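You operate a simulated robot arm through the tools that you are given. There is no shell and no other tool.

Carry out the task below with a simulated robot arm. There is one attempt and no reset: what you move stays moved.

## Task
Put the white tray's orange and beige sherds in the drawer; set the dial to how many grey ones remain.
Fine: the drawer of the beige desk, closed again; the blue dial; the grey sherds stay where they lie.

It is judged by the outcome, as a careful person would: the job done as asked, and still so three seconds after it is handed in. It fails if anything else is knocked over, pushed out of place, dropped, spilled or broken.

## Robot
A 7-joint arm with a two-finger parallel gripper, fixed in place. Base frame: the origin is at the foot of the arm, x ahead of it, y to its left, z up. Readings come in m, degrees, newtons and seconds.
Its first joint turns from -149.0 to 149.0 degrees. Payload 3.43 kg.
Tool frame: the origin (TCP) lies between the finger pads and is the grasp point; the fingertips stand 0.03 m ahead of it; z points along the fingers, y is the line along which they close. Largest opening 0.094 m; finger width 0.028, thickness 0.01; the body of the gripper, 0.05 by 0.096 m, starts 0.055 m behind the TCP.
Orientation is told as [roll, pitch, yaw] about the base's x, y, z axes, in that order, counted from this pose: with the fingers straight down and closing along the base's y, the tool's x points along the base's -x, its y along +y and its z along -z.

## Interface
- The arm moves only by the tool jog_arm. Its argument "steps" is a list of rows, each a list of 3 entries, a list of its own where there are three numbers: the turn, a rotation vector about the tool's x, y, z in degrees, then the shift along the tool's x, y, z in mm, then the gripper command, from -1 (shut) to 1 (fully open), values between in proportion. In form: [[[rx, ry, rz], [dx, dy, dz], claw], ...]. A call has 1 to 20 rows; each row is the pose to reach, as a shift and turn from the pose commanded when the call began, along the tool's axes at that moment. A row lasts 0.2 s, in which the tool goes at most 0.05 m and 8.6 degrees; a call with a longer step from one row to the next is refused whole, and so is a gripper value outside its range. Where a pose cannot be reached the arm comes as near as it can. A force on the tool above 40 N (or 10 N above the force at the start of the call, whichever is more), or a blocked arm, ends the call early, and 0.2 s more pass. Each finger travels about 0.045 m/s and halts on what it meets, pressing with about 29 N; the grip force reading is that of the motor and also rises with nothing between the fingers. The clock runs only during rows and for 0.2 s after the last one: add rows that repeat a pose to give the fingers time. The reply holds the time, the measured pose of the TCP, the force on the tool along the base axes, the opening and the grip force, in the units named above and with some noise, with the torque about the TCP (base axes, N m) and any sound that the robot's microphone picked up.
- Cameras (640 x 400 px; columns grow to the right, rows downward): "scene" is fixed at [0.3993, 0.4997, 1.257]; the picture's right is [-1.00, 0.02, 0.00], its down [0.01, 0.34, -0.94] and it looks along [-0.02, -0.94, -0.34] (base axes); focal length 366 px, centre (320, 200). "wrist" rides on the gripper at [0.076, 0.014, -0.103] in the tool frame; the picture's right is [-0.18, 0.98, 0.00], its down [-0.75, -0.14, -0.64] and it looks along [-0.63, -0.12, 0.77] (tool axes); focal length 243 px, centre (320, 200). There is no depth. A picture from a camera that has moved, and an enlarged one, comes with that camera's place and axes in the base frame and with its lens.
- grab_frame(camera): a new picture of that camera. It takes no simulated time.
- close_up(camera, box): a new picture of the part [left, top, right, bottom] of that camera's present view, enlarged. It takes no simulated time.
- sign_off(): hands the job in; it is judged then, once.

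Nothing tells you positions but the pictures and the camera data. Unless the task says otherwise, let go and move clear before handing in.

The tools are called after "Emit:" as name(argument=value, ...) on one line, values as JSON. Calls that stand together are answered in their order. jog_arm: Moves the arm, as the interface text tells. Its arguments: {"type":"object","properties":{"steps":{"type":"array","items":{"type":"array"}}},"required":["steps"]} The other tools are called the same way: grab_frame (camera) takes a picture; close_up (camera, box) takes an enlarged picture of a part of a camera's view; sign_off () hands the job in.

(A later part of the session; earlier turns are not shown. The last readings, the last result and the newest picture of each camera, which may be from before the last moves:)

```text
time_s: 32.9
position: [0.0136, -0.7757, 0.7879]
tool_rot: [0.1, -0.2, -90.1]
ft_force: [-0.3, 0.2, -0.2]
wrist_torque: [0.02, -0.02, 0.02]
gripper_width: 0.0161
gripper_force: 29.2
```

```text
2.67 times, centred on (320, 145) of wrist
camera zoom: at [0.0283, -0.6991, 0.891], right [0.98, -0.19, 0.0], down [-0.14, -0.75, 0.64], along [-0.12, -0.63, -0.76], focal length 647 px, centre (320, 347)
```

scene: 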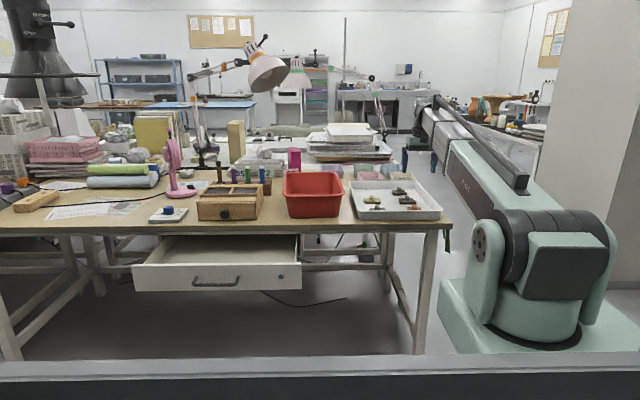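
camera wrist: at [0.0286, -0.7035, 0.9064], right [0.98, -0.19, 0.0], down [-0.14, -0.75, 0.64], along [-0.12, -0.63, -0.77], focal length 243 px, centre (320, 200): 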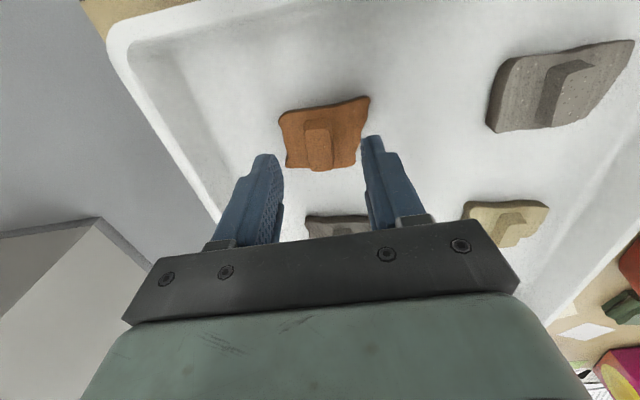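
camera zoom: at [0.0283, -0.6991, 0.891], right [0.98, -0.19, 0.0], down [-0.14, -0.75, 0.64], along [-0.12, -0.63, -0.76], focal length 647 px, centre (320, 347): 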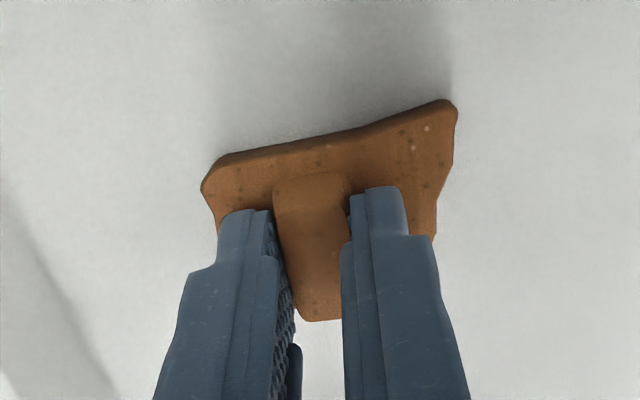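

The knob is gripped at 16 mm wide. Lifting slowly and straight up.

Emit:
jog_arm(steps=[[[0, 0, 0], [0, 0, -8], -1], [[0, 0, 0], [0, 0, -20], -1], [[0, 0, 0], [0, 0, -40], -1], [[0, 0, 0], [0, 0, -65], -1], [[0, 0, 0], [0, 0, -95], -1], [[0, 0, 0], [0, 0, -130], -1], [[0, 0, 0], [0, 0, -160], -1], [[0, 0, 0], [0, 0, -160], -1]])

Emit:
grab_frame(camera="wrist")

Emit:
grab_frame(camera="scene")

```text
time_s: 34.7
position: [0.0116, -0.7756, 0.9476]
tool_rot: [0.2, -0.1, -90.1]
ft_force: [-0.3, -1.1, 0.3]
wrist_torque: [-0.04, 0.02, 0.0]
gripper_width: 0.0
gripper_force: 29.4
```

```text
taken
camera wrist: at [0.0265, -0.6982, 1.0511], right [0.98, -0.19, 0.0], down [-0.14, -0.75, 0.64], along [-0.12, -0.63, -0.77], focal length 243 px, centre (320, 200)
```

wrist: 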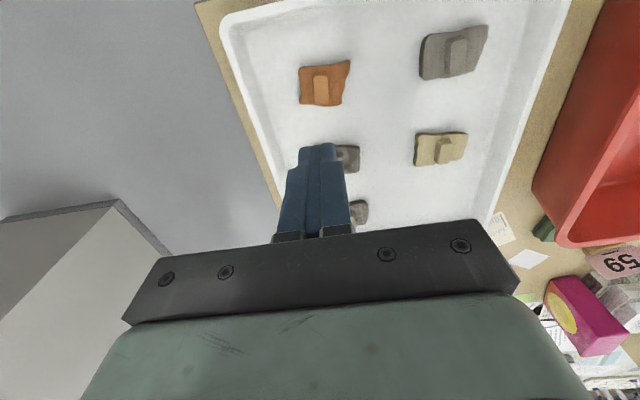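

```text
taken
```

scene: 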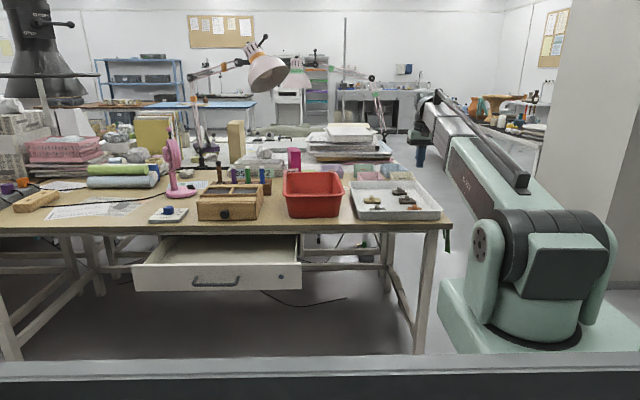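

The grip slipped: the fingers are fully shut and the orange sherd still lies in the tray. I'll examine it closely before retrying.

Emit:
close_up(camera="wrist", box=[280, 50, 380, 120])

Emit:
close_up(camera="scene", box=[380, 190, 430, 220])

Emit:
close_up(camera="wrist", box=[400, 10, 500, 180])

Emit:
close_up(camera="scene", box=[350, 185, 400, 220])

```text
5.71 times, centred on (330, 85) of wrist
camera zoom: at [0.0265, -0.6982, 1.0511], right [0.98, -0.19, 0.0], down [-0.14, -0.75, 0.64], along [-0.12, -0.63, -0.77], focal length 1386 px, centre (263, 857)
```

zoom: 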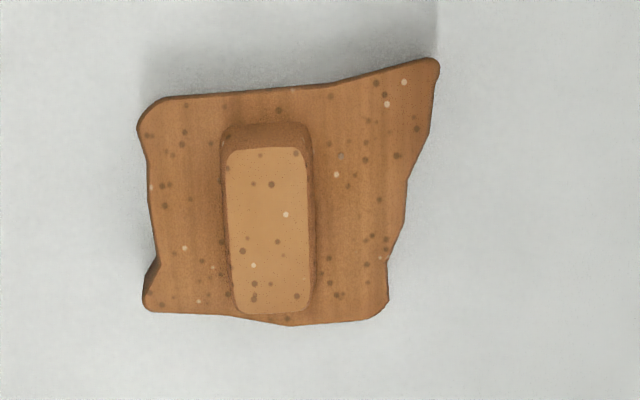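

```text
12.80 times, centred on (405, 205) of scene
camera zoom: at [0.3993, 0.4997, 1.257], right [-1.0, 0.02, 0.0], down [0.01, 0.34, -0.94], along [-0.02, -0.94, -0.34], focal length 4682 px, centre (-768, 136)
```

zoom: 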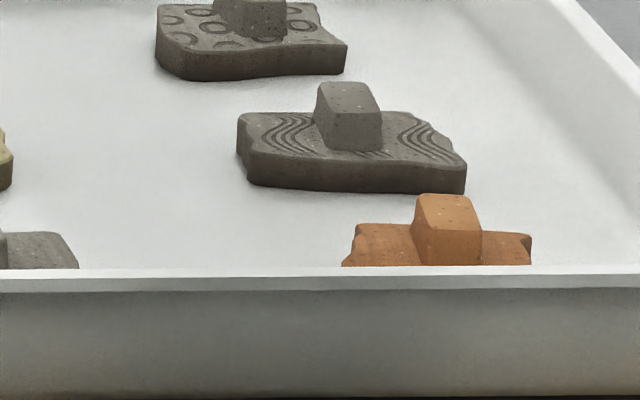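

```text
2.35 times, centred on (450, 95) of wrist
camera zoom: at [0.0265, -0.6982, 1.0511], right [0.98, -0.19, 0.0], down [-0.14, -0.75, 0.64], along [-0.12, -0.63, -0.77], focal length 571 px, centre (14, 447)
```

zoom: 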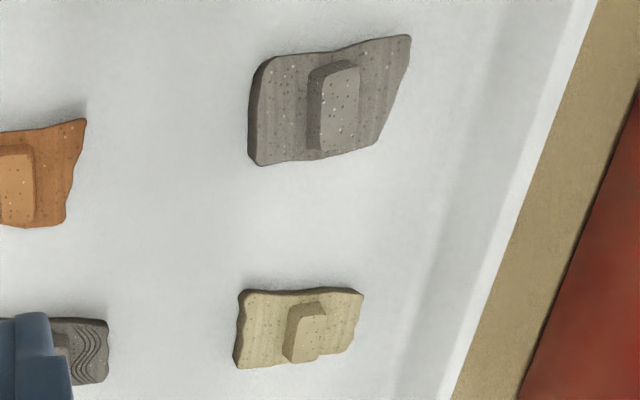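

```text
11.43 times, centred on (375, 202) of scene
camera zoom: at [0.3993, 0.4997, 1.257], right [-1.0, 0.02, 0.0], down [0.01, 0.34, -0.94], along [-0.02, -0.94, -0.34], focal length 4181 px, centre (-309, 171)
```

zoom: 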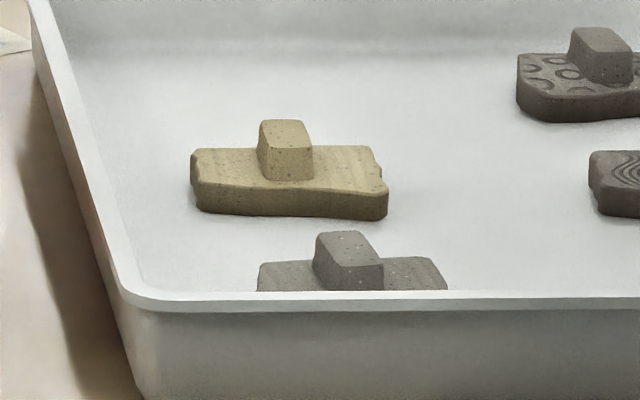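

The knob is only about 12 mm tall and slightly tapered, and the tips were 3–4 mm too high. I'll go back down with a narrower opening so the tips sit just at the plate surface.

Emit:
jog_arm(steps=[[[0, 0, 0], [-1, 1.5, 35], -0.3], [[0, 0, 0], [-1, 1.5, 75], -0.3], [[0, 0, 0], [-1, 1.5, 115], -0.3], [[0, 0, 0], [-1, 1.5, 140], -0.3], [[0, 0, 0], [-1, 1.5, 150], -0.3], [[0, 0, 0], [-1, 1.5, 156], -0.3], [[0, 0, 0], [-1, 1.5, 159], -0.3], [[0, 0, 0], [-1, 1.5, 159], -0.3]])

Emit:
close_up(camera="scene", box=[380, 190, 430, 220])

Emit:
close_up(camera="wrist", box=[240, 70, 400, 220])

```text
time_s: 36.5
position: [0.0141, -0.7773, 0.7892]
tool_rot: [0.2, -0.2, -90.0]
ft_force: [-0.5, -0.3, -0.1]
wrist_torque: [-0.01, 0.01, -0.03]
gripper_width: 0.0327
gripper_force: 0.0
```

```text
12.80 times, centred on (405, 205) of scene
camera zoom: at [0.3993, 0.4997, 1.257], right [-1.0, 0.02, 0.0], down [0.01, 0.34, -0.94], along [-0.02, -0.94, -0.34], focal length 4682 px, centre (-768, 136)
```

zoom: 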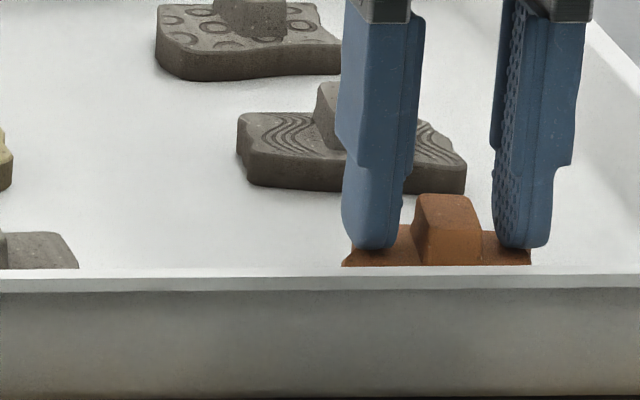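

```text
2.67 times, centred on (320, 145) of wrist
camera zoom: at [0.0289, -0.7007, 0.8918], right [0.98, -0.19, 0.0], down [-0.14, -0.75, 0.64], along [-0.12, -0.63, -0.76], focal length 647 px, centre (320, 347)
```

zoom: 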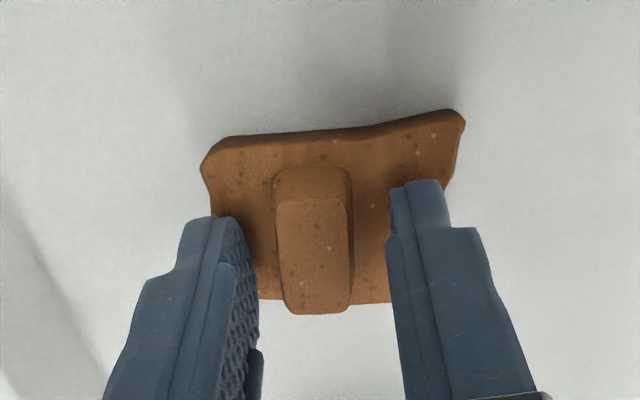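

The fingers now straddle the knob evenly. Creeping down 1 mm at a time.

Emit:
jog_arm(steps=[[[0, 0, 0], [0, 0, 1], -0.3], [[0, 0, 0], [0, 0, 2], -0.3], [[0, 0, 0], [0, 0, 2.5], -0.3]])

```text
time_s: 37.3
position: [0.0154, -0.777, 0.7887]
tool_rot: [0.1, -0.4, -90.0]
ft_force: [-2.0, 0.5, 25.5]
wrist_torque: [-0.27, -0.39, 0.01]
gripper_width: 0.0318
gripper_force: 0.0
```

Light contact at TCP z ≈ 0.7885, so the tips are at the plate. I'll ease off 1 mm, close, and then lift very slowly to see whether it holds.

Emit:
jog_arm(steps=[[[0, 0, 0], [0, 0, -0.8], -0.3], [[0, 0, 0], [0, 0, -0.8], -0.6], [[0, 0, 0], [0, 0, -0.8], -1], [[0, 0, 0], [0, 0, -0.8], -1], [[0, 0, 0], [0, 0, -0.8], -1], [[0, 0, 0], [0, 0, -0.8], -1], [[0, 0, 0], [0, 0, -0.8], -1]])

Emit:
close_up(camera="wrist", box=[240, 70, 400, 220])

Emit:
close_up(camera="scene", box=[380, 190, 430, 220])

```text
time_s: 38.9
position: [0.0162, -0.7774, 0.7884]
tool_rot: [0.0, -0.2, -90.0]
ft_force: [-4.4, -2.3, 23.7]
wrist_torque: [-0.17, -0.17, -0.3]
gripper_width: 0.0173
gripper_force: 29.3
```

```text
2.67 times, centred on (320, 145) of wrist
camera zoom: at [0.0295, -0.7008, 0.8904], right [0.98, -0.19, 0.0], down [-0.14, -0.75, 0.64], along [-0.12, -0.63, -0.76], focal length 647 px, centre (320, 347)
```

zoom: 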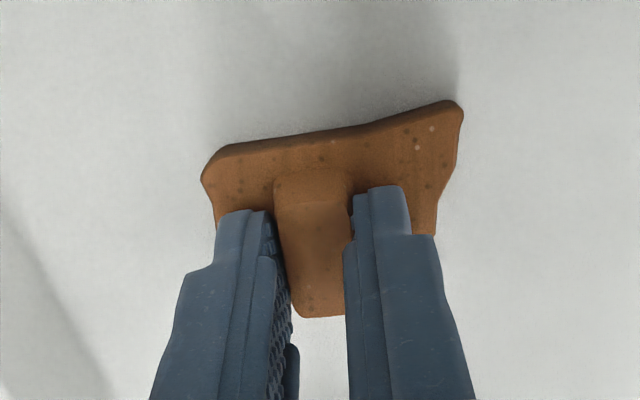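

```text
12.80 times, centred on (405, 205) of scene
camera zoom: at [0.3993, 0.4997, 1.257], right [-1.0, 0.02, 0.0], down [0.01, 0.34, -0.94], along [-0.02, -0.94, -0.34], focal length 4682 px, centre (-768, 136)
```

zoom: 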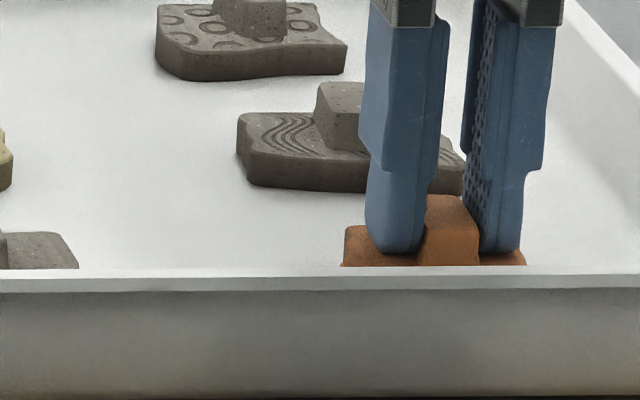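

The grip is now at 17.3 mm, so lower on the knob than before. Test lift at 1–2 mm per row.

Emit:
jog_arm(steps=[[[0, 0, 0], [0, 0, -1], -1], [[0, 0, 0], [0, 0, -2], -1], [[0, 0, 0], [0, 0, -3], -1], [[0, 0, 0], [0, 0, -4], -1], [[0, 0, 0], [0, 0, -6], -1], [[0, 0, 0], [0, 0, -8], -1], [[0, 0, 0], [0, 0, -10], -1]])

Emit:
close_up(camera="scene", box=[380, 190, 430, 220])

```text
time_s: 40.5
position: [0.016, -0.7766, 0.7975]
tool_rot: [0.1, -0.2, -90.1]
ft_force: [0.3, 0.1, -0.6]
wrist_torque: [0.0, 0.0, -0.03]
gripper_width: 0.016
gripper_force: 28.9
```

```text
12.80 times, centred on (405, 205) of scene
camera zoom: at [0.3993, 0.4997, 1.257], right [-1.0, 0.02, 0.0], down [0.01, 0.34, -0.94], along [-0.02, -0.94, -0.34], focal length 4682 px, centre (-768, 136)
```

zoom: 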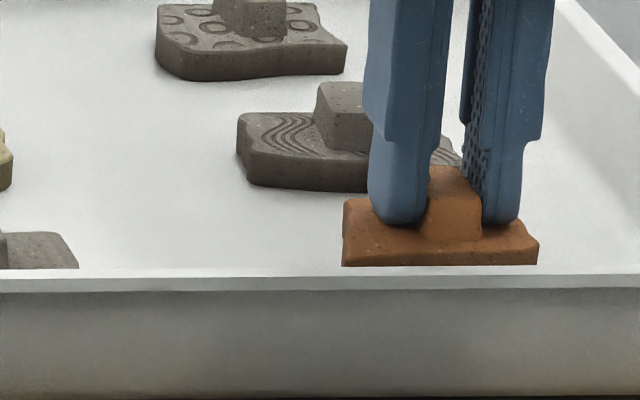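

The sherd is lifting. I'll continue slowly and check the hold before travelling.

Emit:
jog_arm(steps=[[[0, 0, 0], [0, 0, -2], -1], [[0, 0, 0], [0, 0, -4], -1], [[0, 0, 0], [0, 0, -7], -1], [[0, 0, 0], [0, 0, -10], -1], [[0, 0, 0], [0, 0, -13], -1], [[0, 0, 0], [0, 0, -16], -1], [[0, 0, 0], [0, 0, -20], -1], [[0, 0, 0], [0, 0, -20], -1], [[0, 0, 0], [0, 0, -20], -1]])

Emit:
close_up(camera="scene", box=[380, 180, 430, 210])

Emit:
close_up(camera="wrist", box=[240, 70, 400, 220])

```text
time_s: 42.5
position: [0.015, -0.7786, 0.8175]
tool_rot: [0.1, -0.2, -90.2]
ft_force: [-0.3, -1.4, -0.9]
wrist_torque: [0.01, 0.0, 0.0]
gripper_width: 0.016
gripper_force: 28.8
```

```text
12.80 times, centred on (405, 195) of scene
camera zoom: at [0.3993, 0.4997, 1.257], right [-1.0, 0.02, 0.0], down [0.01, 0.34, -0.94], along [-0.02, -0.94, -0.34], focal length 4682 px, centre (-768, 264)
```

zoom: 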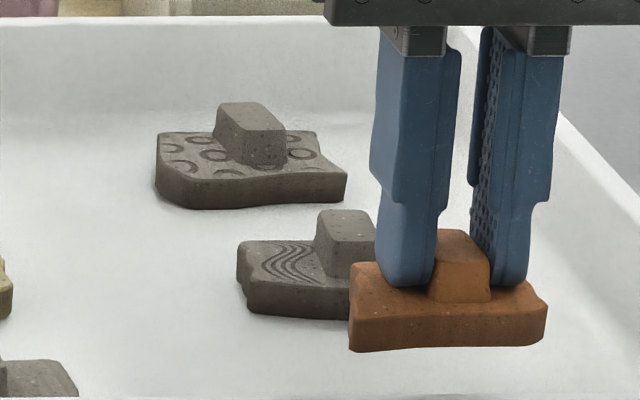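

```text
2.67 times, centred on (320, 145) of wrist
camera zoom: at [0.0296, -0.7009, 0.92], right [0.98, -0.19, 0.0], down [-0.14, -0.75, 0.64], along [-0.12, -0.63, -0.76], focal length 647 px, centre (320, 347)
```

zoom: 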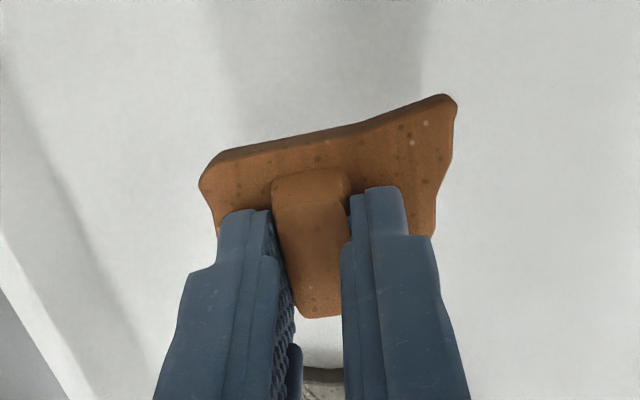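

Held securely. Lifting further at moderate speed, then travelling to above the open drawer.

Emit:
jog_arm(steps=[[[0, 0, 0], [0, 0, -5], -1], [[0, 0, 0], [0, 0, -13], -1], [[0, 0, 0], [0, 0, -25], -1], [[0, 0, 0], [0, 0, -40], -1], [[0, 0, 0], [0, 0, -55], -1], [[0, 0, 0], [0, 0, -70], -1], [[0, 0, 0], [0, 0, -85], -1], [[0, 0, 0], [0, 0, -100], -1], [[0, 0, 0], [0, 0, -115], -1], [[0, 0, 0], [0, 0, -130], -1], [[0, 0, 0], [0, 0, -145], -1], [[0, 0, 0], [0, 0, -155], -1], [[0, 0, 0], [0, 0, -160], -1], [[0, 0, 0], [0, 0, -160], -1]])

Emit:
grab_frame(camera="wrist")

```text
time_s: 45.5
position: [0.0158, -0.7772, 0.9778]
tool_rot: [0.0, -0.2, -90.1]
ft_force: [-0.1, 0.3, -0.4]
wrist_torque: [0.04, 0.03, -0.03]
gripper_width: 0.0159
gripper_force: 28.9
```

```text
taken
camera wrist: at [0.0293, -0.6999, 1.0797], right [0.98, -0.19, 0.0], down [-0.14, -0.75, 0.64], along [-0.12, -0.63, -0.77], focal length 243 px, centre (320, 200)
```

wrist: 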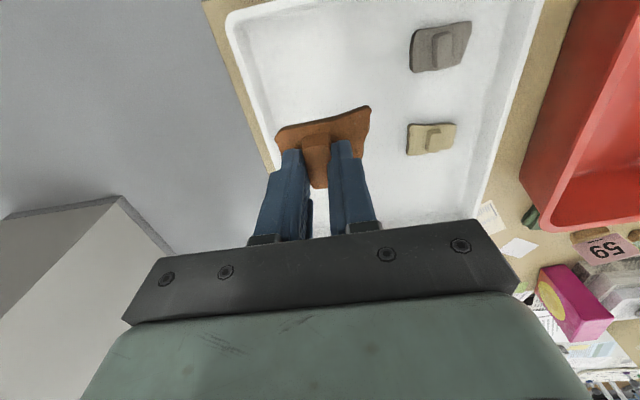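

Travelling in two gentle legs toward the drawer at z ≈ 0.98.

Emit:
jog_arm(steps=[[[0, 0, 0], [1.5, 4.8, 0], -1], [[0, 0, 0], [4.4, 14.3, 0], -1], [[0, 0, 0], [10.4, 33.4, 0], -1], [[0, 0, 0], [17.8, 57.3, 0], -1], [[0, 0, 0], [25.2, 81.2, 0], -1], [[0, 0, 0], [32.5, 105.1, 0], -1], [[0, 0, 0], [39.9, 129, 0], -1], [[0, 0, 0], [47.3, 152.9, 0], -1], [[0, 0, 0], [54.7, 176.8, 0], -1], [[0, 0, 0], [62.1, 200.7, 0], -1], [[0, 0, 0], [69.5, 224.6, 0], -1], [[0, 0, 0], [76.9, 248.5, 0], -1], [[0, 0, 0], [84.3, 272.4, 0], -1], [[0, 0, 0], [88.8, 286.7, 0], -1], [[0, 0, 0], [90.3, 291.5, 0], -1]])

Emit:
jog_arm(steps=[[[0, 0, 0], [1.5, 4.8, 0], -1], [[0, 0, 0], [4.4, 14.3, 0], -1], [[0, 0, 0], [10.4, 33.4, 0], -1], [[0, 0, 0], [17.8, 57.3, 0], -1], [[0, 0, 0], [25.2, 81.2, 0], -1], [[0, 0, 0], [32.5, 105.1, 0], -1], [[0, 0, 0], [39.9, 129, 0], -1], [[0, 0, 0], [47.3, 152.9, 0], -1], [[0, 0, 0], [54.7, 176.8, 0], -1], [[0, 0, 0], [62.1, 200.7, 0], -1], [[0, 0, 0], [69.5, 224.6, 0], -1], [[0, 0, 0], [76.9, 248.5, 0], -1], [[0, 0, 0], [84.3, 272.4, 0], -1], [[0, 0, 0], [91.7, 296.3, 0], -1], [[0, 0, 0], [95.5, 308, 0], -1], [[0, 0, 0], [96.7, 312.5, 0], -1]])

Emit:
grab_frame(camera="wrist")

Emit:
grab_frame(camera="scene")

```text
time_s: 48.7
position: [0.3062, -0.6885, 0.9791]
tool_rot: [0.0, -0.2, -90.0]
ft_force: [-1.0, -0.4, -0.7]
wrist_torque: [-0.02, 0.0, -0.03]
gripper_width: 0.0159
gripper_force: 28.9
```

```text
time_s: 52.1
position: [0.6204, -0.5906, 0.9784]
tool_rot: [0.1, -0.2, -90.1]
ft_force: [-0.5, 0.5, -1.4]
wrist_torque: [0.01, 0.01, 0.02]
gripper_width: 0.0162
gripper_force: 29.2
```

```text
taken
camera wrist: at [0.6338, -0.5133, 1.0802], right [0.98, -0.19, 0.0], down [-0.14, -0.75, 0.64], along [-0.12, -0.63, -0.76], focal length 243 px, centre (320, 200)
```

wrist: 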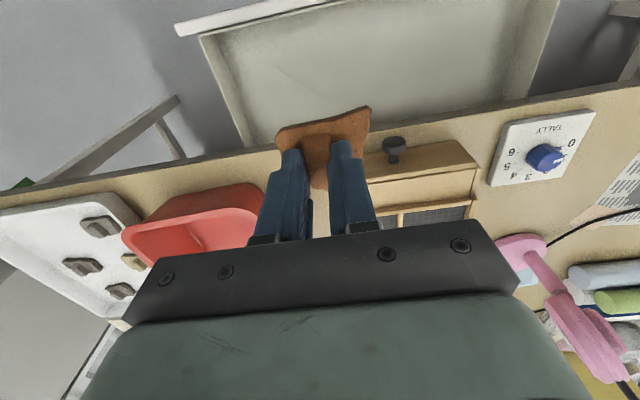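

```text
taken
```

scene: 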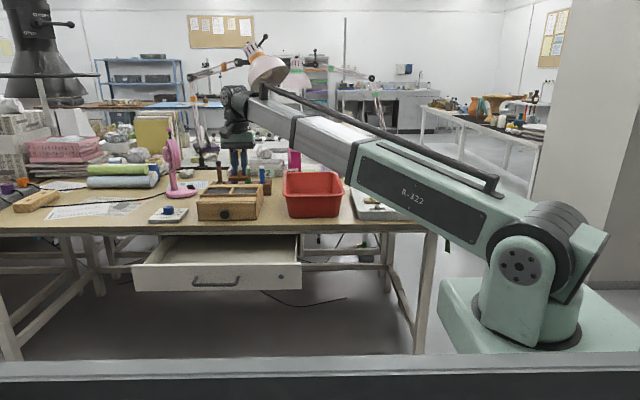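

The sherd hangs over the open drawer's interior (x 0.49–0.92, y -0.68 to -0.52). Lowering into it.

Emit:
jog_arm(steps=[[[0, 0, 0], [0, 0, 8], -1], [[0, 0, 0], [0, 0, 25], -1], [[0, 0, 0], [0, 0, 50], -1], [[0, 0, 0], [0, 0, 75], -1], [[0, 0, 0], [0, 0, 100], -1], [[0, 0, 0], [0, 0, 125], -1], [[0, 0, 0], [0, 0, 150], -1], [[0, 0, 0], [0, 0, 175], -1], [[0, 0, 0], [0, 0, 200], -1], [[0, 0, 0], [0, 0, 225], -1], [[0, 0, 0], [0, 0, 245], -1], [[0, 0, 0], [0, 0, 255], -1], [[0, 0, 0], [0, 0, 260], -1], [[0, 0, 0], [0, 0, 260], -1]])

Emit:
grab_frame(camera="wrist")

Emit:
close_up(camera="scene", box=[120, 170, 320, 300])

```text
time_s: 55.1
position: [0.62, -0.5917, 0.7169]
tool_rot: [0.1, -0.1, -90.1]
ft_force: [-0.3, -1.5, 0.1]
wrist_torque: [0.04, 0.03, -0.01]
gripper_width: 0.0159
gripper_force: 29.6
```

```text
taken
camera wrist: at [0.6337, -0.5143, 0.8192], right [0.98, -0.19, 0.0], down [-0.14, -0.75, 0.64], along [-0.12, -0.63, -0.76], focal length 243 px, centre (320, 200)
```

wrist: 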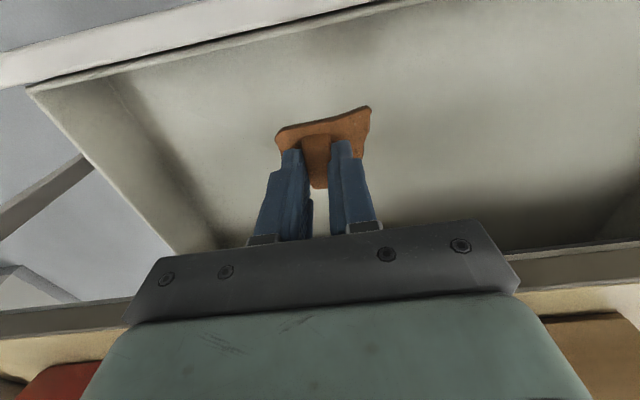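

```text
3.08 times, centred on (220, 235) of scene
camera zoom: at [0.3993, 0.4997, 1.257], right [-1.0, 0.02, 0.0], down [0.01, 0.34, -0.94], along [-0.02, -0.94, -0.34], focal length 1126 px, centre (628, 92)
```

zoom: 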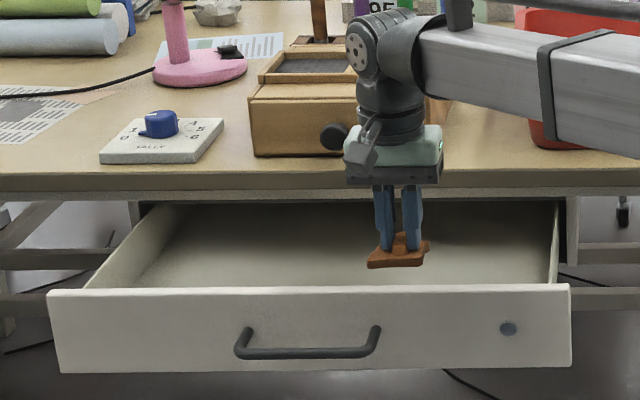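

Clearances look fine. I'll continue down, slowing as the floor nears.

Emit:
jog_arm(steps=[[[0, 0, 0], [0, 0, 10], -1], [[0, 0, 0], [0, 0, 25], -1], [[0, 0, 0], [0, 0, 40], -1], [[0, 0, 0], [0, 0, 50], -1], [[0, 0, 0], [0, 0, 55], -1], [[0, 0, 0], [0, 0, 58], -1], [[0, 0, 0], [0, 0, 60], -1], [[0, 0, 0], [0, 0, 60], -1]])

Emit:
close_up(camera="scene", box=[200, 220, 280, 270])

Emit:
grab_frame(camera="wrist")

```text
time_s: 56.9
position: [0.62, -0.5928, 0.658]
tool_rot: [0.0, -0.3, -90.1]
ft_force: [0.1, -0.3, -0.9]
wrist_torque: [0.03, -0.01, 0.0]
gripper_width: 0.016
gripper_force: 28.9
```

```text
8.00 times, centred on (240, 245) of scene
camera zoom: at [0.3993, 0.4997, 1.257], right [-1.0, 0.02, 0.0], down [0.01, 0.34, -0.94], along [-0.02, -0.94, -0.34], focal length 2926 px, centre (960, -160)
```

zoom: 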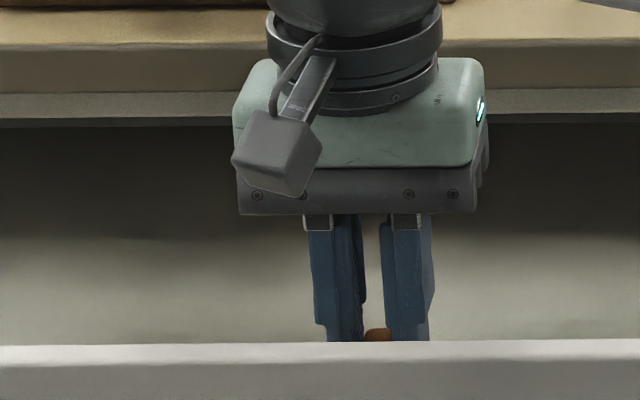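

```text
taken
camera wrist: at [0.6345, -0.515, 0.7598], right [0.98, -0.19, 0.0], down [-0.14, -0.75, 0.64], along [-0.12, -0.63, -0.76], focal length 243 px, centre (320, 200)
```

wrist: 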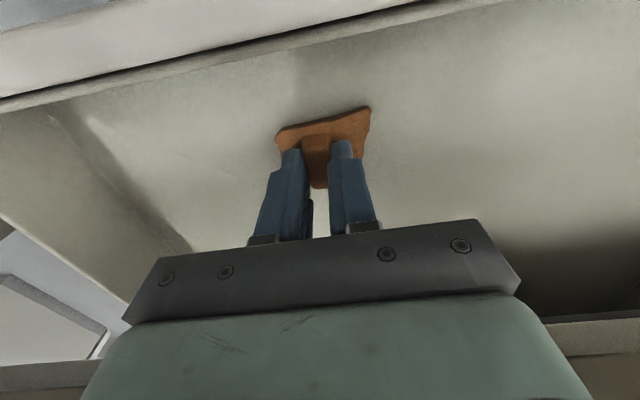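

Still clear. Creeping down until the sherd touches the drawer floor.

Emit:
jog_arm(steps=[[[0, 0, 0], [0, 0, 3], -1], [[0, 0, 0], [0, 0, 6], -1], [[0, 0, 0], [0, 0, 9], -1], [[0, 0, 0], [0, 0, 11], -1], [[0, 0, 0], [0, 0, 11], -1]])

Emit:
grab_frame(camera="wrist")

```text
time_s: 57.6
position: [0.6203, -0.5918, 0.6556]
tool_rot: [0.3, -0.4, -90.0]
ft_force: [-3.7, 0.0, 15.6]
wrist_torque: [0.0, -0.05, 0.02]
gripper_width: 0.016
gripper_force: 29.1
stopped in row 3: the force on the tool passed its limit at 46 N (the readings are from after the stop); the commanded pose is now the measured one
```

```text
taken
camera wrist: at [0.634, -0.5149, 0.7573], right [0.98, -0.19, 0.01], down [-0.15, -0.75, 0.65], along [-0.12, -0.64, -0.76], focal length 243 px, centre (320, 200)
```

wrist: 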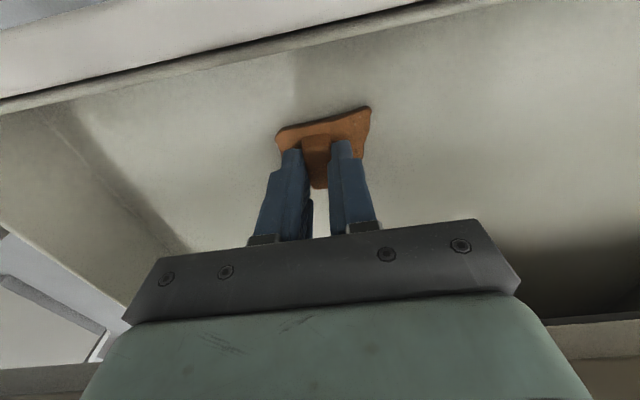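

Floor contact at TCP z ≈ 0.655. I'll ease up 1 mm, open slightly, and rise straight up.

Emit:
jog_arm(steps=[[[0, 0, 0], [0, 0, -1], -1], [[0, 0, 0], [0, 0, -1], -0.3], [[0, 0, 0], [0, 0, -1], -0.3], [[0, 0, 0], [0, 0, -1], -0.3], [[0, 0, 0], [0, 0, -6], -0.3], [[0, 0, 0], [0, 0, -15], -0.3], [[0, 0, 0], [0, 0, -30], -0.3], [[0, 0, 0], [0, 0, -60], -0.3], [[0, 0, 0], [0, 0, -100], -0.3], [[0, 0, 0], [0, 0, -145], -0.3], [[0, 0, 0], [0, 0, -190], -0.3], [[0, 0, 0], [0, 0, -235], -0.3], [[0, 0, 0], [0, 0, -280], -0.3], [[0, 0, 0], [0, 0, -320], -0.3], [[0, 0, 0], [0, 0, -320], -0.3]])

Emit:
grab_frame(camera="wrist")

Emit:
grab_frame(camera="scene")

```text
time_s: 60.8
position: [0.6195, -0.59, 0.9716]
tool_rot: [0.3, -0.3, -90.1]
ft_force: [-0.2, -0.8, 1.0]
wrist_torque: [0.0, 0.02, 0.02]
gripper_width: 0.0331
gripper_force: 0.0
```

```text
taken
camera wrist: at [0.6328, -0.5126, 1.0742], right [0.98, -0.19, 0.01], down [-0.15, -0.75, 0.65], along [-0.12, -0.64, -0.76], focal length 243 px, centre (320, 200)
```

wrist: 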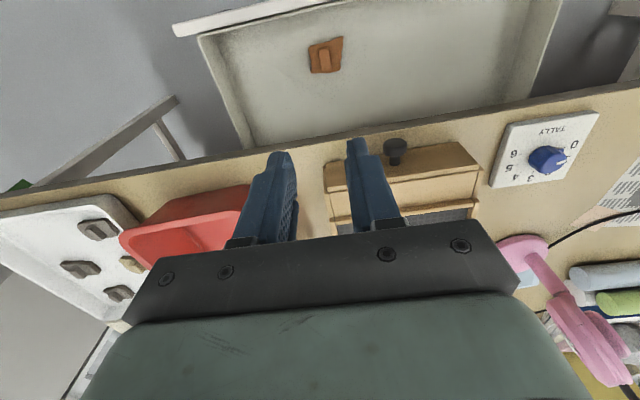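

```text
taken
```

scene: 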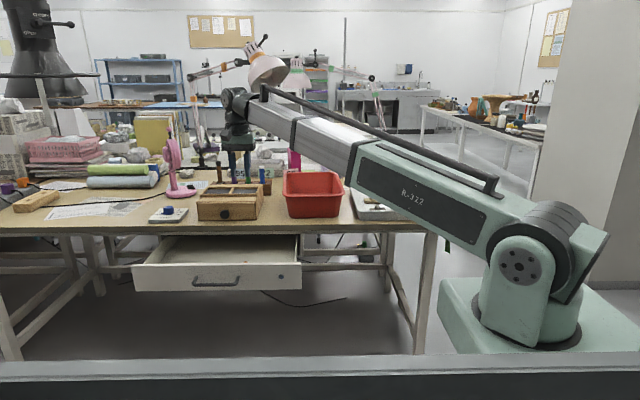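

The orange sherd is lying in the drawer. Next is the beige sherd, estimated at (0.158, -0.88), so I'm moving above it.

Emit:
jog_arm(steps=[[[0.1, -0.1, 0], [-22.4, -35.5, 0], -0.2], [[0.2, -0.2, 0], [-44.8, -71, 0], -0.2], [[0.3, -0.3, 0], [-67.2, -106.5, 0], -0.2], [[0.3, -0.3, 0], [-89.5, -142, 0], -0.2], [[0.3, -0.3, 0], [-111.9, -177.5, 0], -0.2], [[0.3, -0.3, 0], [-134.3, -213, 0], -0.2], [[0.3, -0.3, 0], [-156.7, -248.5, 0], -0.2], [[0.3, -0.3, 0], [-179.1, -284, 0], -0.2], [[0.3, -0.3, 0], [-201.5, -319.5, 0], -0.2], [[0.3, -0.3, 0], [-223.8, -355, 0], -0.2], [[0.3, -0.3, 0], [-246.2, -390.5, 0], -0.2], [[0.3, -0.3, 0], [-268.6, -426, 10], -0.2], [[0.3, -0.3, 0], [-291, -461.5, 25], -0.2], [[0.3, -0.3, 0], [-291, -461.5, 40], -0.2], [[0.3, -0.3, 0], [-291, -461.5, 40], -0.2]])

Emit:
grab_frame(camera="wrist")

Emit:
close_up(camera="wrist", box=[280, 50, 380, 120])

Emit:
grab_frame(camera="scene")

```text
time_s: 64.0
position: [0.1584, -0.881, 0.9317]
tool_rot: [-0.1, -0.6, -90.2]
ft_force: [0.7, 0.4, 0.8]
wrist_torque: [-0.02, -0.02, 0.02]
gripper_width: 0.0377
gripper_force: 0.0
```

```text
taken
camera wrist: at [0.1711, -0.8034, 1.0341], right [0.98, -0.19, 0.0], down [-0.14, -0.75, 0.65], along [-0.12, -0.64, -0.76], focal length 243 px, centre (320, 200)
```

wrist: 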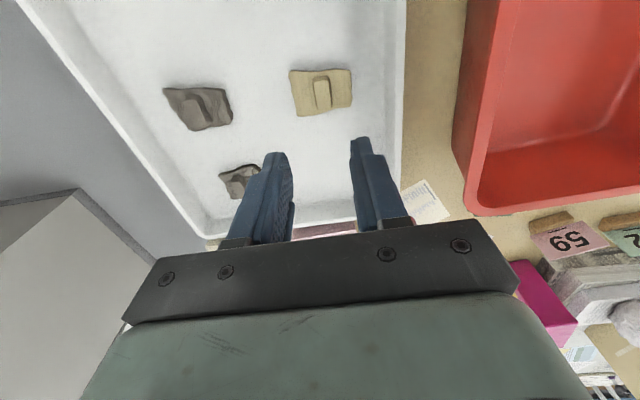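

```text
5.71 times, centred on (330, 85) of wrist
camera zoom: at [0.1711, -0.8034, 1.0341], right [0.98, -0.19, 0.0], down [-0.14, -0.75, 0.65], along [-0.12, -0.64, -0.76], focal length 1386 px, centre (263, 857)
```

zoom: 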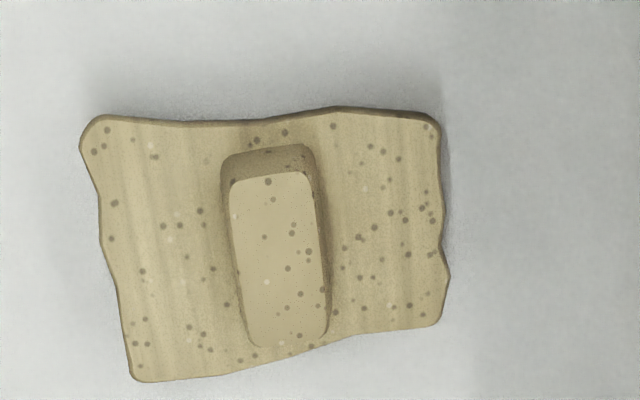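

```text
taken
```

scene: 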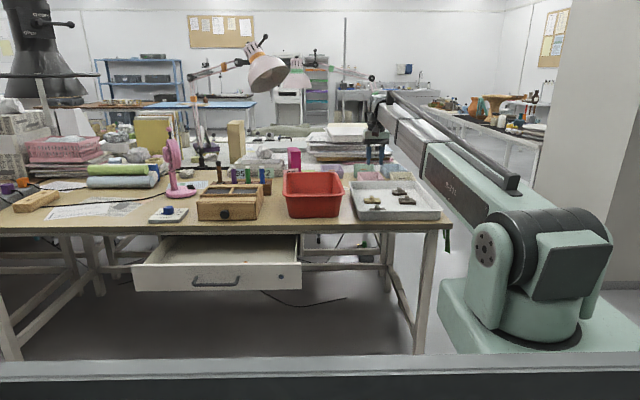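

The beige knob is centred within about 4 mm and rotated about 2.4°. I'll correct those, remove the slight tool tilt, and go down to just above the plate.

Emit:
jog_arm(steps=[[[0, 0.6, -2.4], [-3.7, 1.3, 25], -0.2], [[0, 0.6, -2.4], [-3.7, 1.3, 60], -0.2], [[0, 0.6, -2.4], [-3.7, 1.3, 95], -0.2], [[0, 0.6, -2.4], [-3.7, 1.3, 115], -0.2], [[0, 0.6, -2.4], [-3.7, 1.3, 128], -0.2], [[0, 0.6, -2.4], [-3.7, 1.3, 134], -0.2], [[0, 0.6, -2.4], [-3.7, 1.3, 134], -0.2]])

Emit:
close_up(camera="scene", box=[350, 185, 400, 215])

Emit:
close_up(camera="wrist", box=[240, 70, 400, 220])

```text
time_s: 65.6
position: [0.1591, -0.8863, 0.7993]
tool_rot: [0.0, 0.0, -87.7]
ft_force: [0.5, 0.3, -0.4]
wrist_torque: [0.04, -0.02, 0.03]
gripper_width: 0.0376
gripper_force: 0.0
```

```text
12.80 times, centred on (375, 200) of scene
camera zoom: at [0.3993, 0.4997, 1.257], right [-1.0, 0.02, 0.0], down [0.01, 0.34, -0.94], along [-0.02, -0.94, -0.34], focal length 4682 px, centre (-384, 200)
```

zoom: 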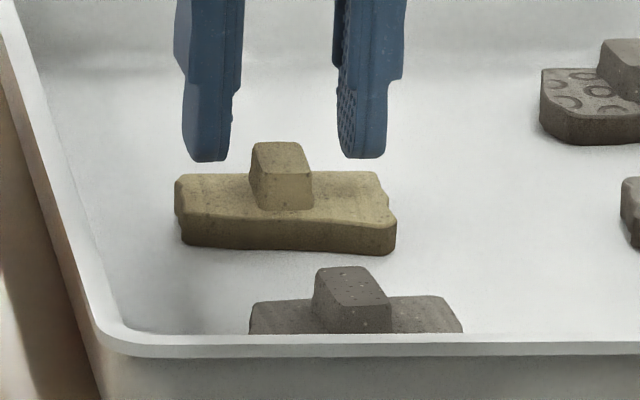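

```text
2.67 times, centred on (320, 145) of wrist
camera zoom: at [0.1704, -0.8086, 0.9022], right [0.99, -0.14, 0.0], down [-0.11, -0.76, 0.64], along [-0.09, -0.64, -0.77], focal length 647 px, centre (320, 347)
```

zoom: 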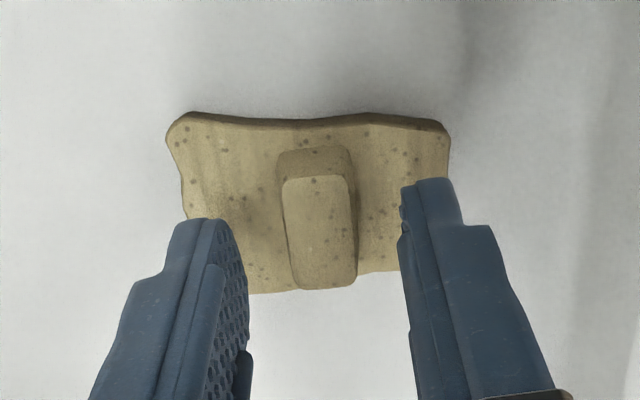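

Well centred. Going down to the plate surface carefully.

Emit:
jog_arm(steps=[[[0, 0, 0], [0, 0, 4], -0.3], [[0, 0, 0], [0, 0, 7], -0.3], [[0, 0, 0], [0, 0, 8.5], -0.3], [[0, 0, 0], [0, 0, 9.5], -0.3], [[0, 0, 0], [0, 0, 9.5], -0.3]])

Emit:
close_up(camera="scene", box=[350, 185, 400, 215])

```text
time_s: 66.8
position: [0.1585, -0.8873, 0.7893]
tool_rot: [0.0, 0.0, -87.6]
ft_force: [0.1, 0.3, 0.5]
wrist_torque: [-0.02, 0.0, -0.03]
gripper_width: 0.033
gripper_force: 0.0
```

```text
12.80 times, centred on (375, 200) of scene
camera zoom: at [0.3993, 0.4997, 1.257], right [-1.0, 0.02, 0.0], down [0.01, 0.34, -0.94], along [-0.02, -0.94, -0.34], focal length 4682 px, centre (-384, 200)
```

zoom: 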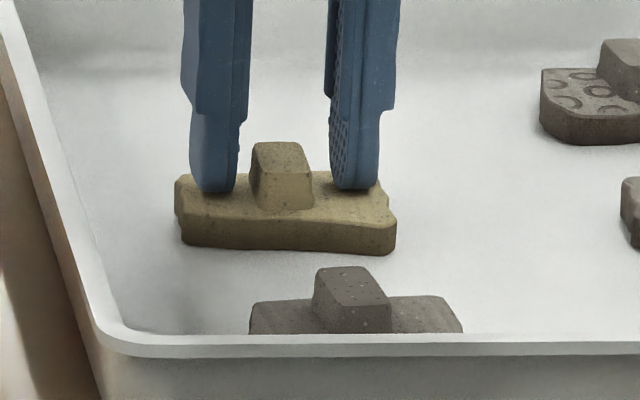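

Tips look nearly at the plate. Creeping 1–2 mm further to find contact.

Emit:
jog_arm(steps=[[[0, 0, 0], [0, 0, 0.7], -0.3], [[0, 0, 0], [0, 0, 1.4], -0.3]])

```text
time_s: 67.4
position: [0.1597, -0.8866, 0.7886]
tool_rot: [0.0, -0.1, -87.6]
ft_force: [0.5, -1.3, 7.8]
wrist_torque: [0.04, 0.15, 0.04]
gripper_width: 0.0331
gripper_force: 0.1
```

Light contact at 8 N, which is ideal. Closing here.

Emit:
jog_arm(steps=[[[0, 0, 0], [0, 0, 0], -0.6], [[0, 0, 0], [0, 0, 0], -1], [[0, 0, 0], [0, 0, 0], -1], [[0, 0, 0], [0, 0, 0], -1], [[0, 0, 0], [0, 0, 0], -1], [[0, 0, 0], [0, 0, 0], -1]])

Emit:
jog_arm(steps=[[[0, 0, 0], [0, 0, -1], -1], [[0, 0, 0], [0, 0, -2], -1], [[0, 0, 0], [0, 0, -3], -1], [[0, 0, 0], [0, 0, -4], -1], [[0, 0, 0], [0, 0, -6], -1], [[0, 0, 0], [0, 0, -8], -1], [[0, 0, 0], [0, 0, -10], -1], [[0, 0, 0], [0, 0, -10], -1]])

Emit:
close_up(camera="scene", box=[350, 185, 400, 215])

```text
time_s: 68.8
position: [0.1599, -0.8855, 0.7887]
tool_rot: [0.0, -0.1, -87.7]
ft_force: [4.2, 3.5, 14.1]
wrist_torque: [0.06, -0.02, -0.03]
gripper_width: 0.0161
gripper_force: 29.4
```

```text
time_s: 70.6
position: [0.1592, -0.8864, 0.7982]
tool_rot: [-0.1, 0.0, -87.7]
ft_force: [0.2, 0.2, -1.0]
wrist_torque: [-0.05, -0.05, -0.01]
gripper_width: 0.0161
gripper_force: 28.9
```

```text
12.80 times, centred on (375, 200) of scene
camera zoom: at [0.3993, 0.4997, 1.257], right [-1.0, 0.02, 0.0], down [0.01, 0.34, -0.94], along [-0.02, -0.94, -0.34], focal length 4682 px, centre (-384, 200)
```

zoom: 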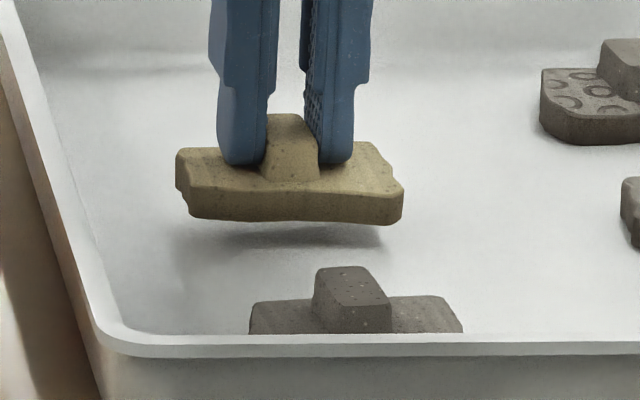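

The beige sherd is held and off the tray floor. Lifting it to travel height gently.

Emit:
jog_arm(steps=[[[0, 0, 0], [0, 0, -2], -1], [[0, 0, 0], [0, 0, -5], -1], [[0, 0, 0], [0, 0, -9], -1], [[0, 0, 0], [0, 0, -15], -1], [[0, 0, 0], [0, 0, -25], -1], [[0, 0, 0], [0, 0, -38], -1], [[0, 0, 0], [0, 0, -53], -1], [[0, 0, 0], [0, 0, -68], -1], [[0, 0, 0], [0, 0, -83], -1], [[0, 0, 0], [0, 0, -98], -1], [[0, 0, 0], [0, 0, -113], -1], [[0, 0, 0], [0, 0, -128], -1], [[0, 0, 0], [0, 0, -143], -1], [[0, 0, 0], [0, 0, -158], -1], [[0, 0, 0], [0, 0, -172], -1], [[0, 0, 0], [0, 0, -180], -1], [[0, 0, 0], [0, 0, -183], -1], [[0, 0, 0], [0, 0, -183], -1]])

Emit:
grab_frame(camera="wrist")

```text
time_s: 74.4
position: [0.159, -0.8853, 0.9821]
tool_rot: [0.0, 0.0, -87.7]
ft_force: [-0.5, -0.8, 0.4]
wrist_torque: [-0.03, 0.0, 0.02]
gripper_width: 0.0162
gripper_force: 29.0
```

```text
taken
camera wrist: at [0.1697, -0.8092, 1.0847], right [0.99, -0.14, 0.0], down [-0.11, -0.76, 0.64], along [-0.09, -0.64, -0.77], focal length 243 px, centre (320, 200)
```

wrist: 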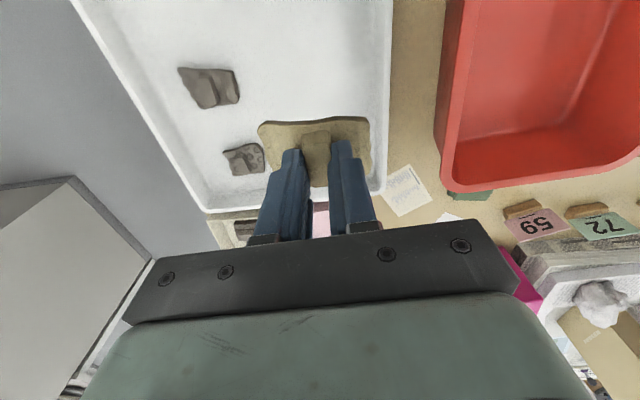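

Secure. Travelling in two gentle legs to above the drawer, to the +x side of the orange sherd.

Emit:
jog_arm(steps=[[[0, 0, 0], [2.2, 4.5, 0], -1], [[0, 0, 0], [6.5, 13.5, 0], -1], [[0, 0, 0], [15.2, 31.5, 0], -1], [[0, 0, 0], [26, 54.1, 0], -1], [[0, 0, 0], [36.8, 76.6, 0], -1], [[0, 0, 0], [47.7, 99.2, 0], -1], [[0, 0, 0], [58.5, 121.7, 0], -1], [[0, 0, 0], [69.3, 144.2, 0], -1], [[0, 0, 0], [80.1, 166.8, 0], -1], [[0, 0, 0], [91, 189.3, 0], -1], [[0, 0, 0], [101.8, 211.8, 0], -1], [[0, 0, 0], [112.6, 234.4, 0], -1], [[0, 0, 0], [123.5, 256.9, 0], -1], [[0, 0, 0], [130, 270.4, 0], -1], [[0, 0, 0], [132.1, 274.9, 0], -1]])

Emit:
jog_arm(steps=[[[0, 0, 0], [2.2, 4.5, 0], -1], [[0, 0, 0], [6.5, 13.5, 0], -1], [[0, 0, 0], [15.2, 31.5, 0], -1], [[0, 0, 0], [26, 54.1, 0], -1], [[0, 0, 0], [36.8, 76.6, 0], -1], [[0, 0, 0], [47.7, 99.2, 0], -1], [[0, 0, 0], [58.5, 121.7, 0], -1], [[0, 0, 0], [69.3, 144.2, 0], -1], [[0, 0, 0], [80.1, 166.8, 0], -1], [[0, 0, 0], [91, 189.3, 0], -1], [[0, 0, 0], [101.8, 211.8, 0], -1], [[0, 0, 0], [112.6, 234.4, 0], -1], [[0, 0, 0], [123.5, 256.9, 0], -1], [[0, 0, 0], [132.1, 274.9, 0], -1], [[0, 0, 0], [137.8, 286.6, 0], -1], [[0, 0, 0], [140.4, 292.1, 0], -1], [[0, 0, 0], [140.4, 292.1, 0], -1]])

Emit:
grab_frame(camera="wrist")

Emit:
grab_frame(camera="scene")

```text
time_s: 77.6
position: [0.4279, -0.7417, 0.9818]
tool_rot: [0.0, 0.0, -87.7]
ft_force: [-0.2, 0.3, -0.8]
wrist_torque: [0.0, -0.05, 0.02]
gripper_width: 0.016
gripper_force: 29.0
```

```text
time_s: 81.2
position: [0.7142, -0.59, 0.9822]
tool_rot: [0.0, 0.1, -87.7]
ft_force: [-0.1, 0.4, -1.2]
wrist_torque: [-0.01, 0.01, 0.01]
gripper_width: 0.0156
gripper_force: 29.3
```

```text
taken
camera wrist: at [0.7257, -0.514, 1.084], right [0.99, -0.14, 0.0], down [-0.11, -0.76, 0.64], along [-0.09, -0.64, -0.77], focal length 243 px, centre (320, 200)
```

wrist: 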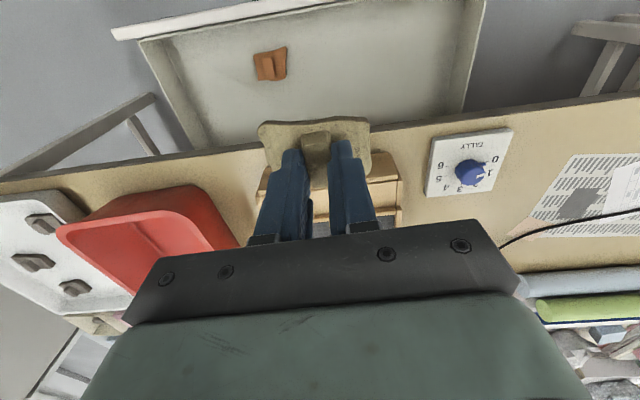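

```text
taken
```

scene: 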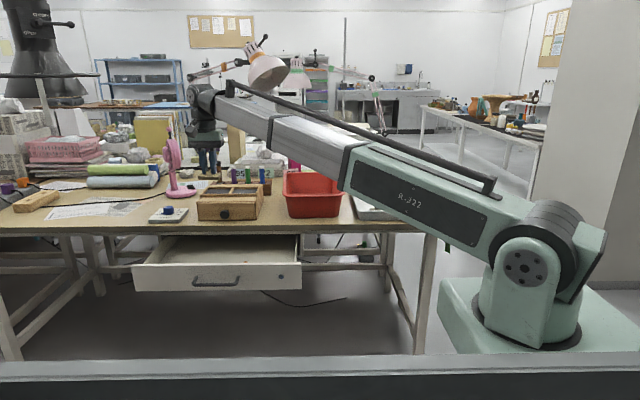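

Over the drawer beside the orange sherd. Lowering.

Emit:
jog_arm(steps=[[[0, 0, 0], [0, 0, 8], -1], [[0, 0, 0], [0, 0, 25], -1], [[0, 0, 0], [0, 0, 50], -1], [[0, 0, 0], [0, 0, 75], -1], [[0, 0, 0], [0, 0, 100], -1], [[0, 0, 0], [0, 0, 125], -1], [[0, 0, 0], [0, 0, 150], -1], [[0, 0, 0], [0, 0, 175], -1], [[0, 0, 0], [0, 0, 200], -1], [[0, 0, 0], [0, 0, 225], -1], [[0, 0, 0], [0, 0, 250], -1], [[0, 0, 0], [0, 0, 275], -1], [[0, 0, 0], [0, 0, 295], -1], [[0, 0, 0], [0, 0, 308], -1], [[0, 0, 0], [0, 0, 315], -1], [[0, 0, 0], [0, 0, 315], -1]])

Emit:
jog_arm(steps=[[[0, 0, 0], [0, 0, 2], -1], [[0, 0, 0], [0, 0, 4], -1], [[0, 0, 0], [0, 0, 6], -1], [[0, 0, 0], [0, 0, 8], -1]])

Emit:
grab_frame(camera="wrist")

```text
time_s: 84.6
position: [0.7141, -0.5917, 0.6652]
tool_rot: [0.0, 0.0, -87.7]
ft_force: [-0.2, 1.0, -0.3]
wrist_torque: [0.01, 0.01, 0.0]
gripper_width: 0.016
gripper_force: 28.7
```

```text
time_s: 85.6
position: [0.7139, -0.592, 0.6566]
tool_rot: [0.0, 0.0, -87.7]
ft_force: [-0.5, -0.7, -0.6]
wrist_torque: [0.0, 0.01, 0.03]
gripper_width: 0.0161
gripper_force: 28.6
```

```text
taken
camera wrist: at [0.7253, -0.5153, 0.7601], right [0.99, -0.14, 0.0], down [-0.11, -0.76, 0.64], along [-0.09, -0.64, -0.77], focal length 243 px, centre (320, 200)
```

wrist: 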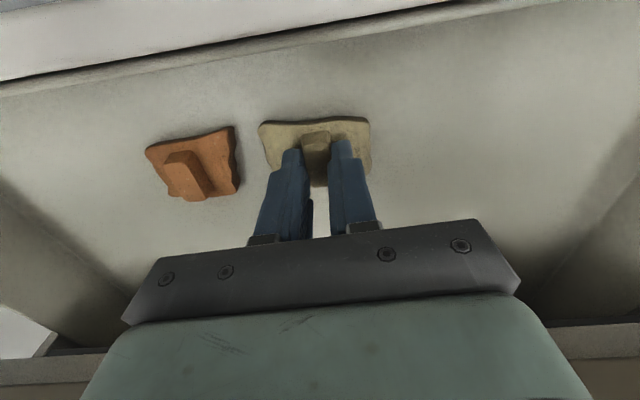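

Just above the floor. A final creep to contact.

Emit:
jog_arm(steps=[[[0, 0, 0], [0, 0, 1], -1], [[0, 0, 0], [0, 0, 2], -1], [[0, 0, 0], [0, 0, 3], -1]])

```text
time_s: 86.4
position: [0.7151, -0.5914, 0.6556]
tool_rot: [0.0, -0.1, -87.7]
ft_force: [0.5, -2.3, 15.3]
wrist_torque: [-0.06, 0.2, 0.04]
gripper_width: 0.0161
gripper_force: 28.8
```

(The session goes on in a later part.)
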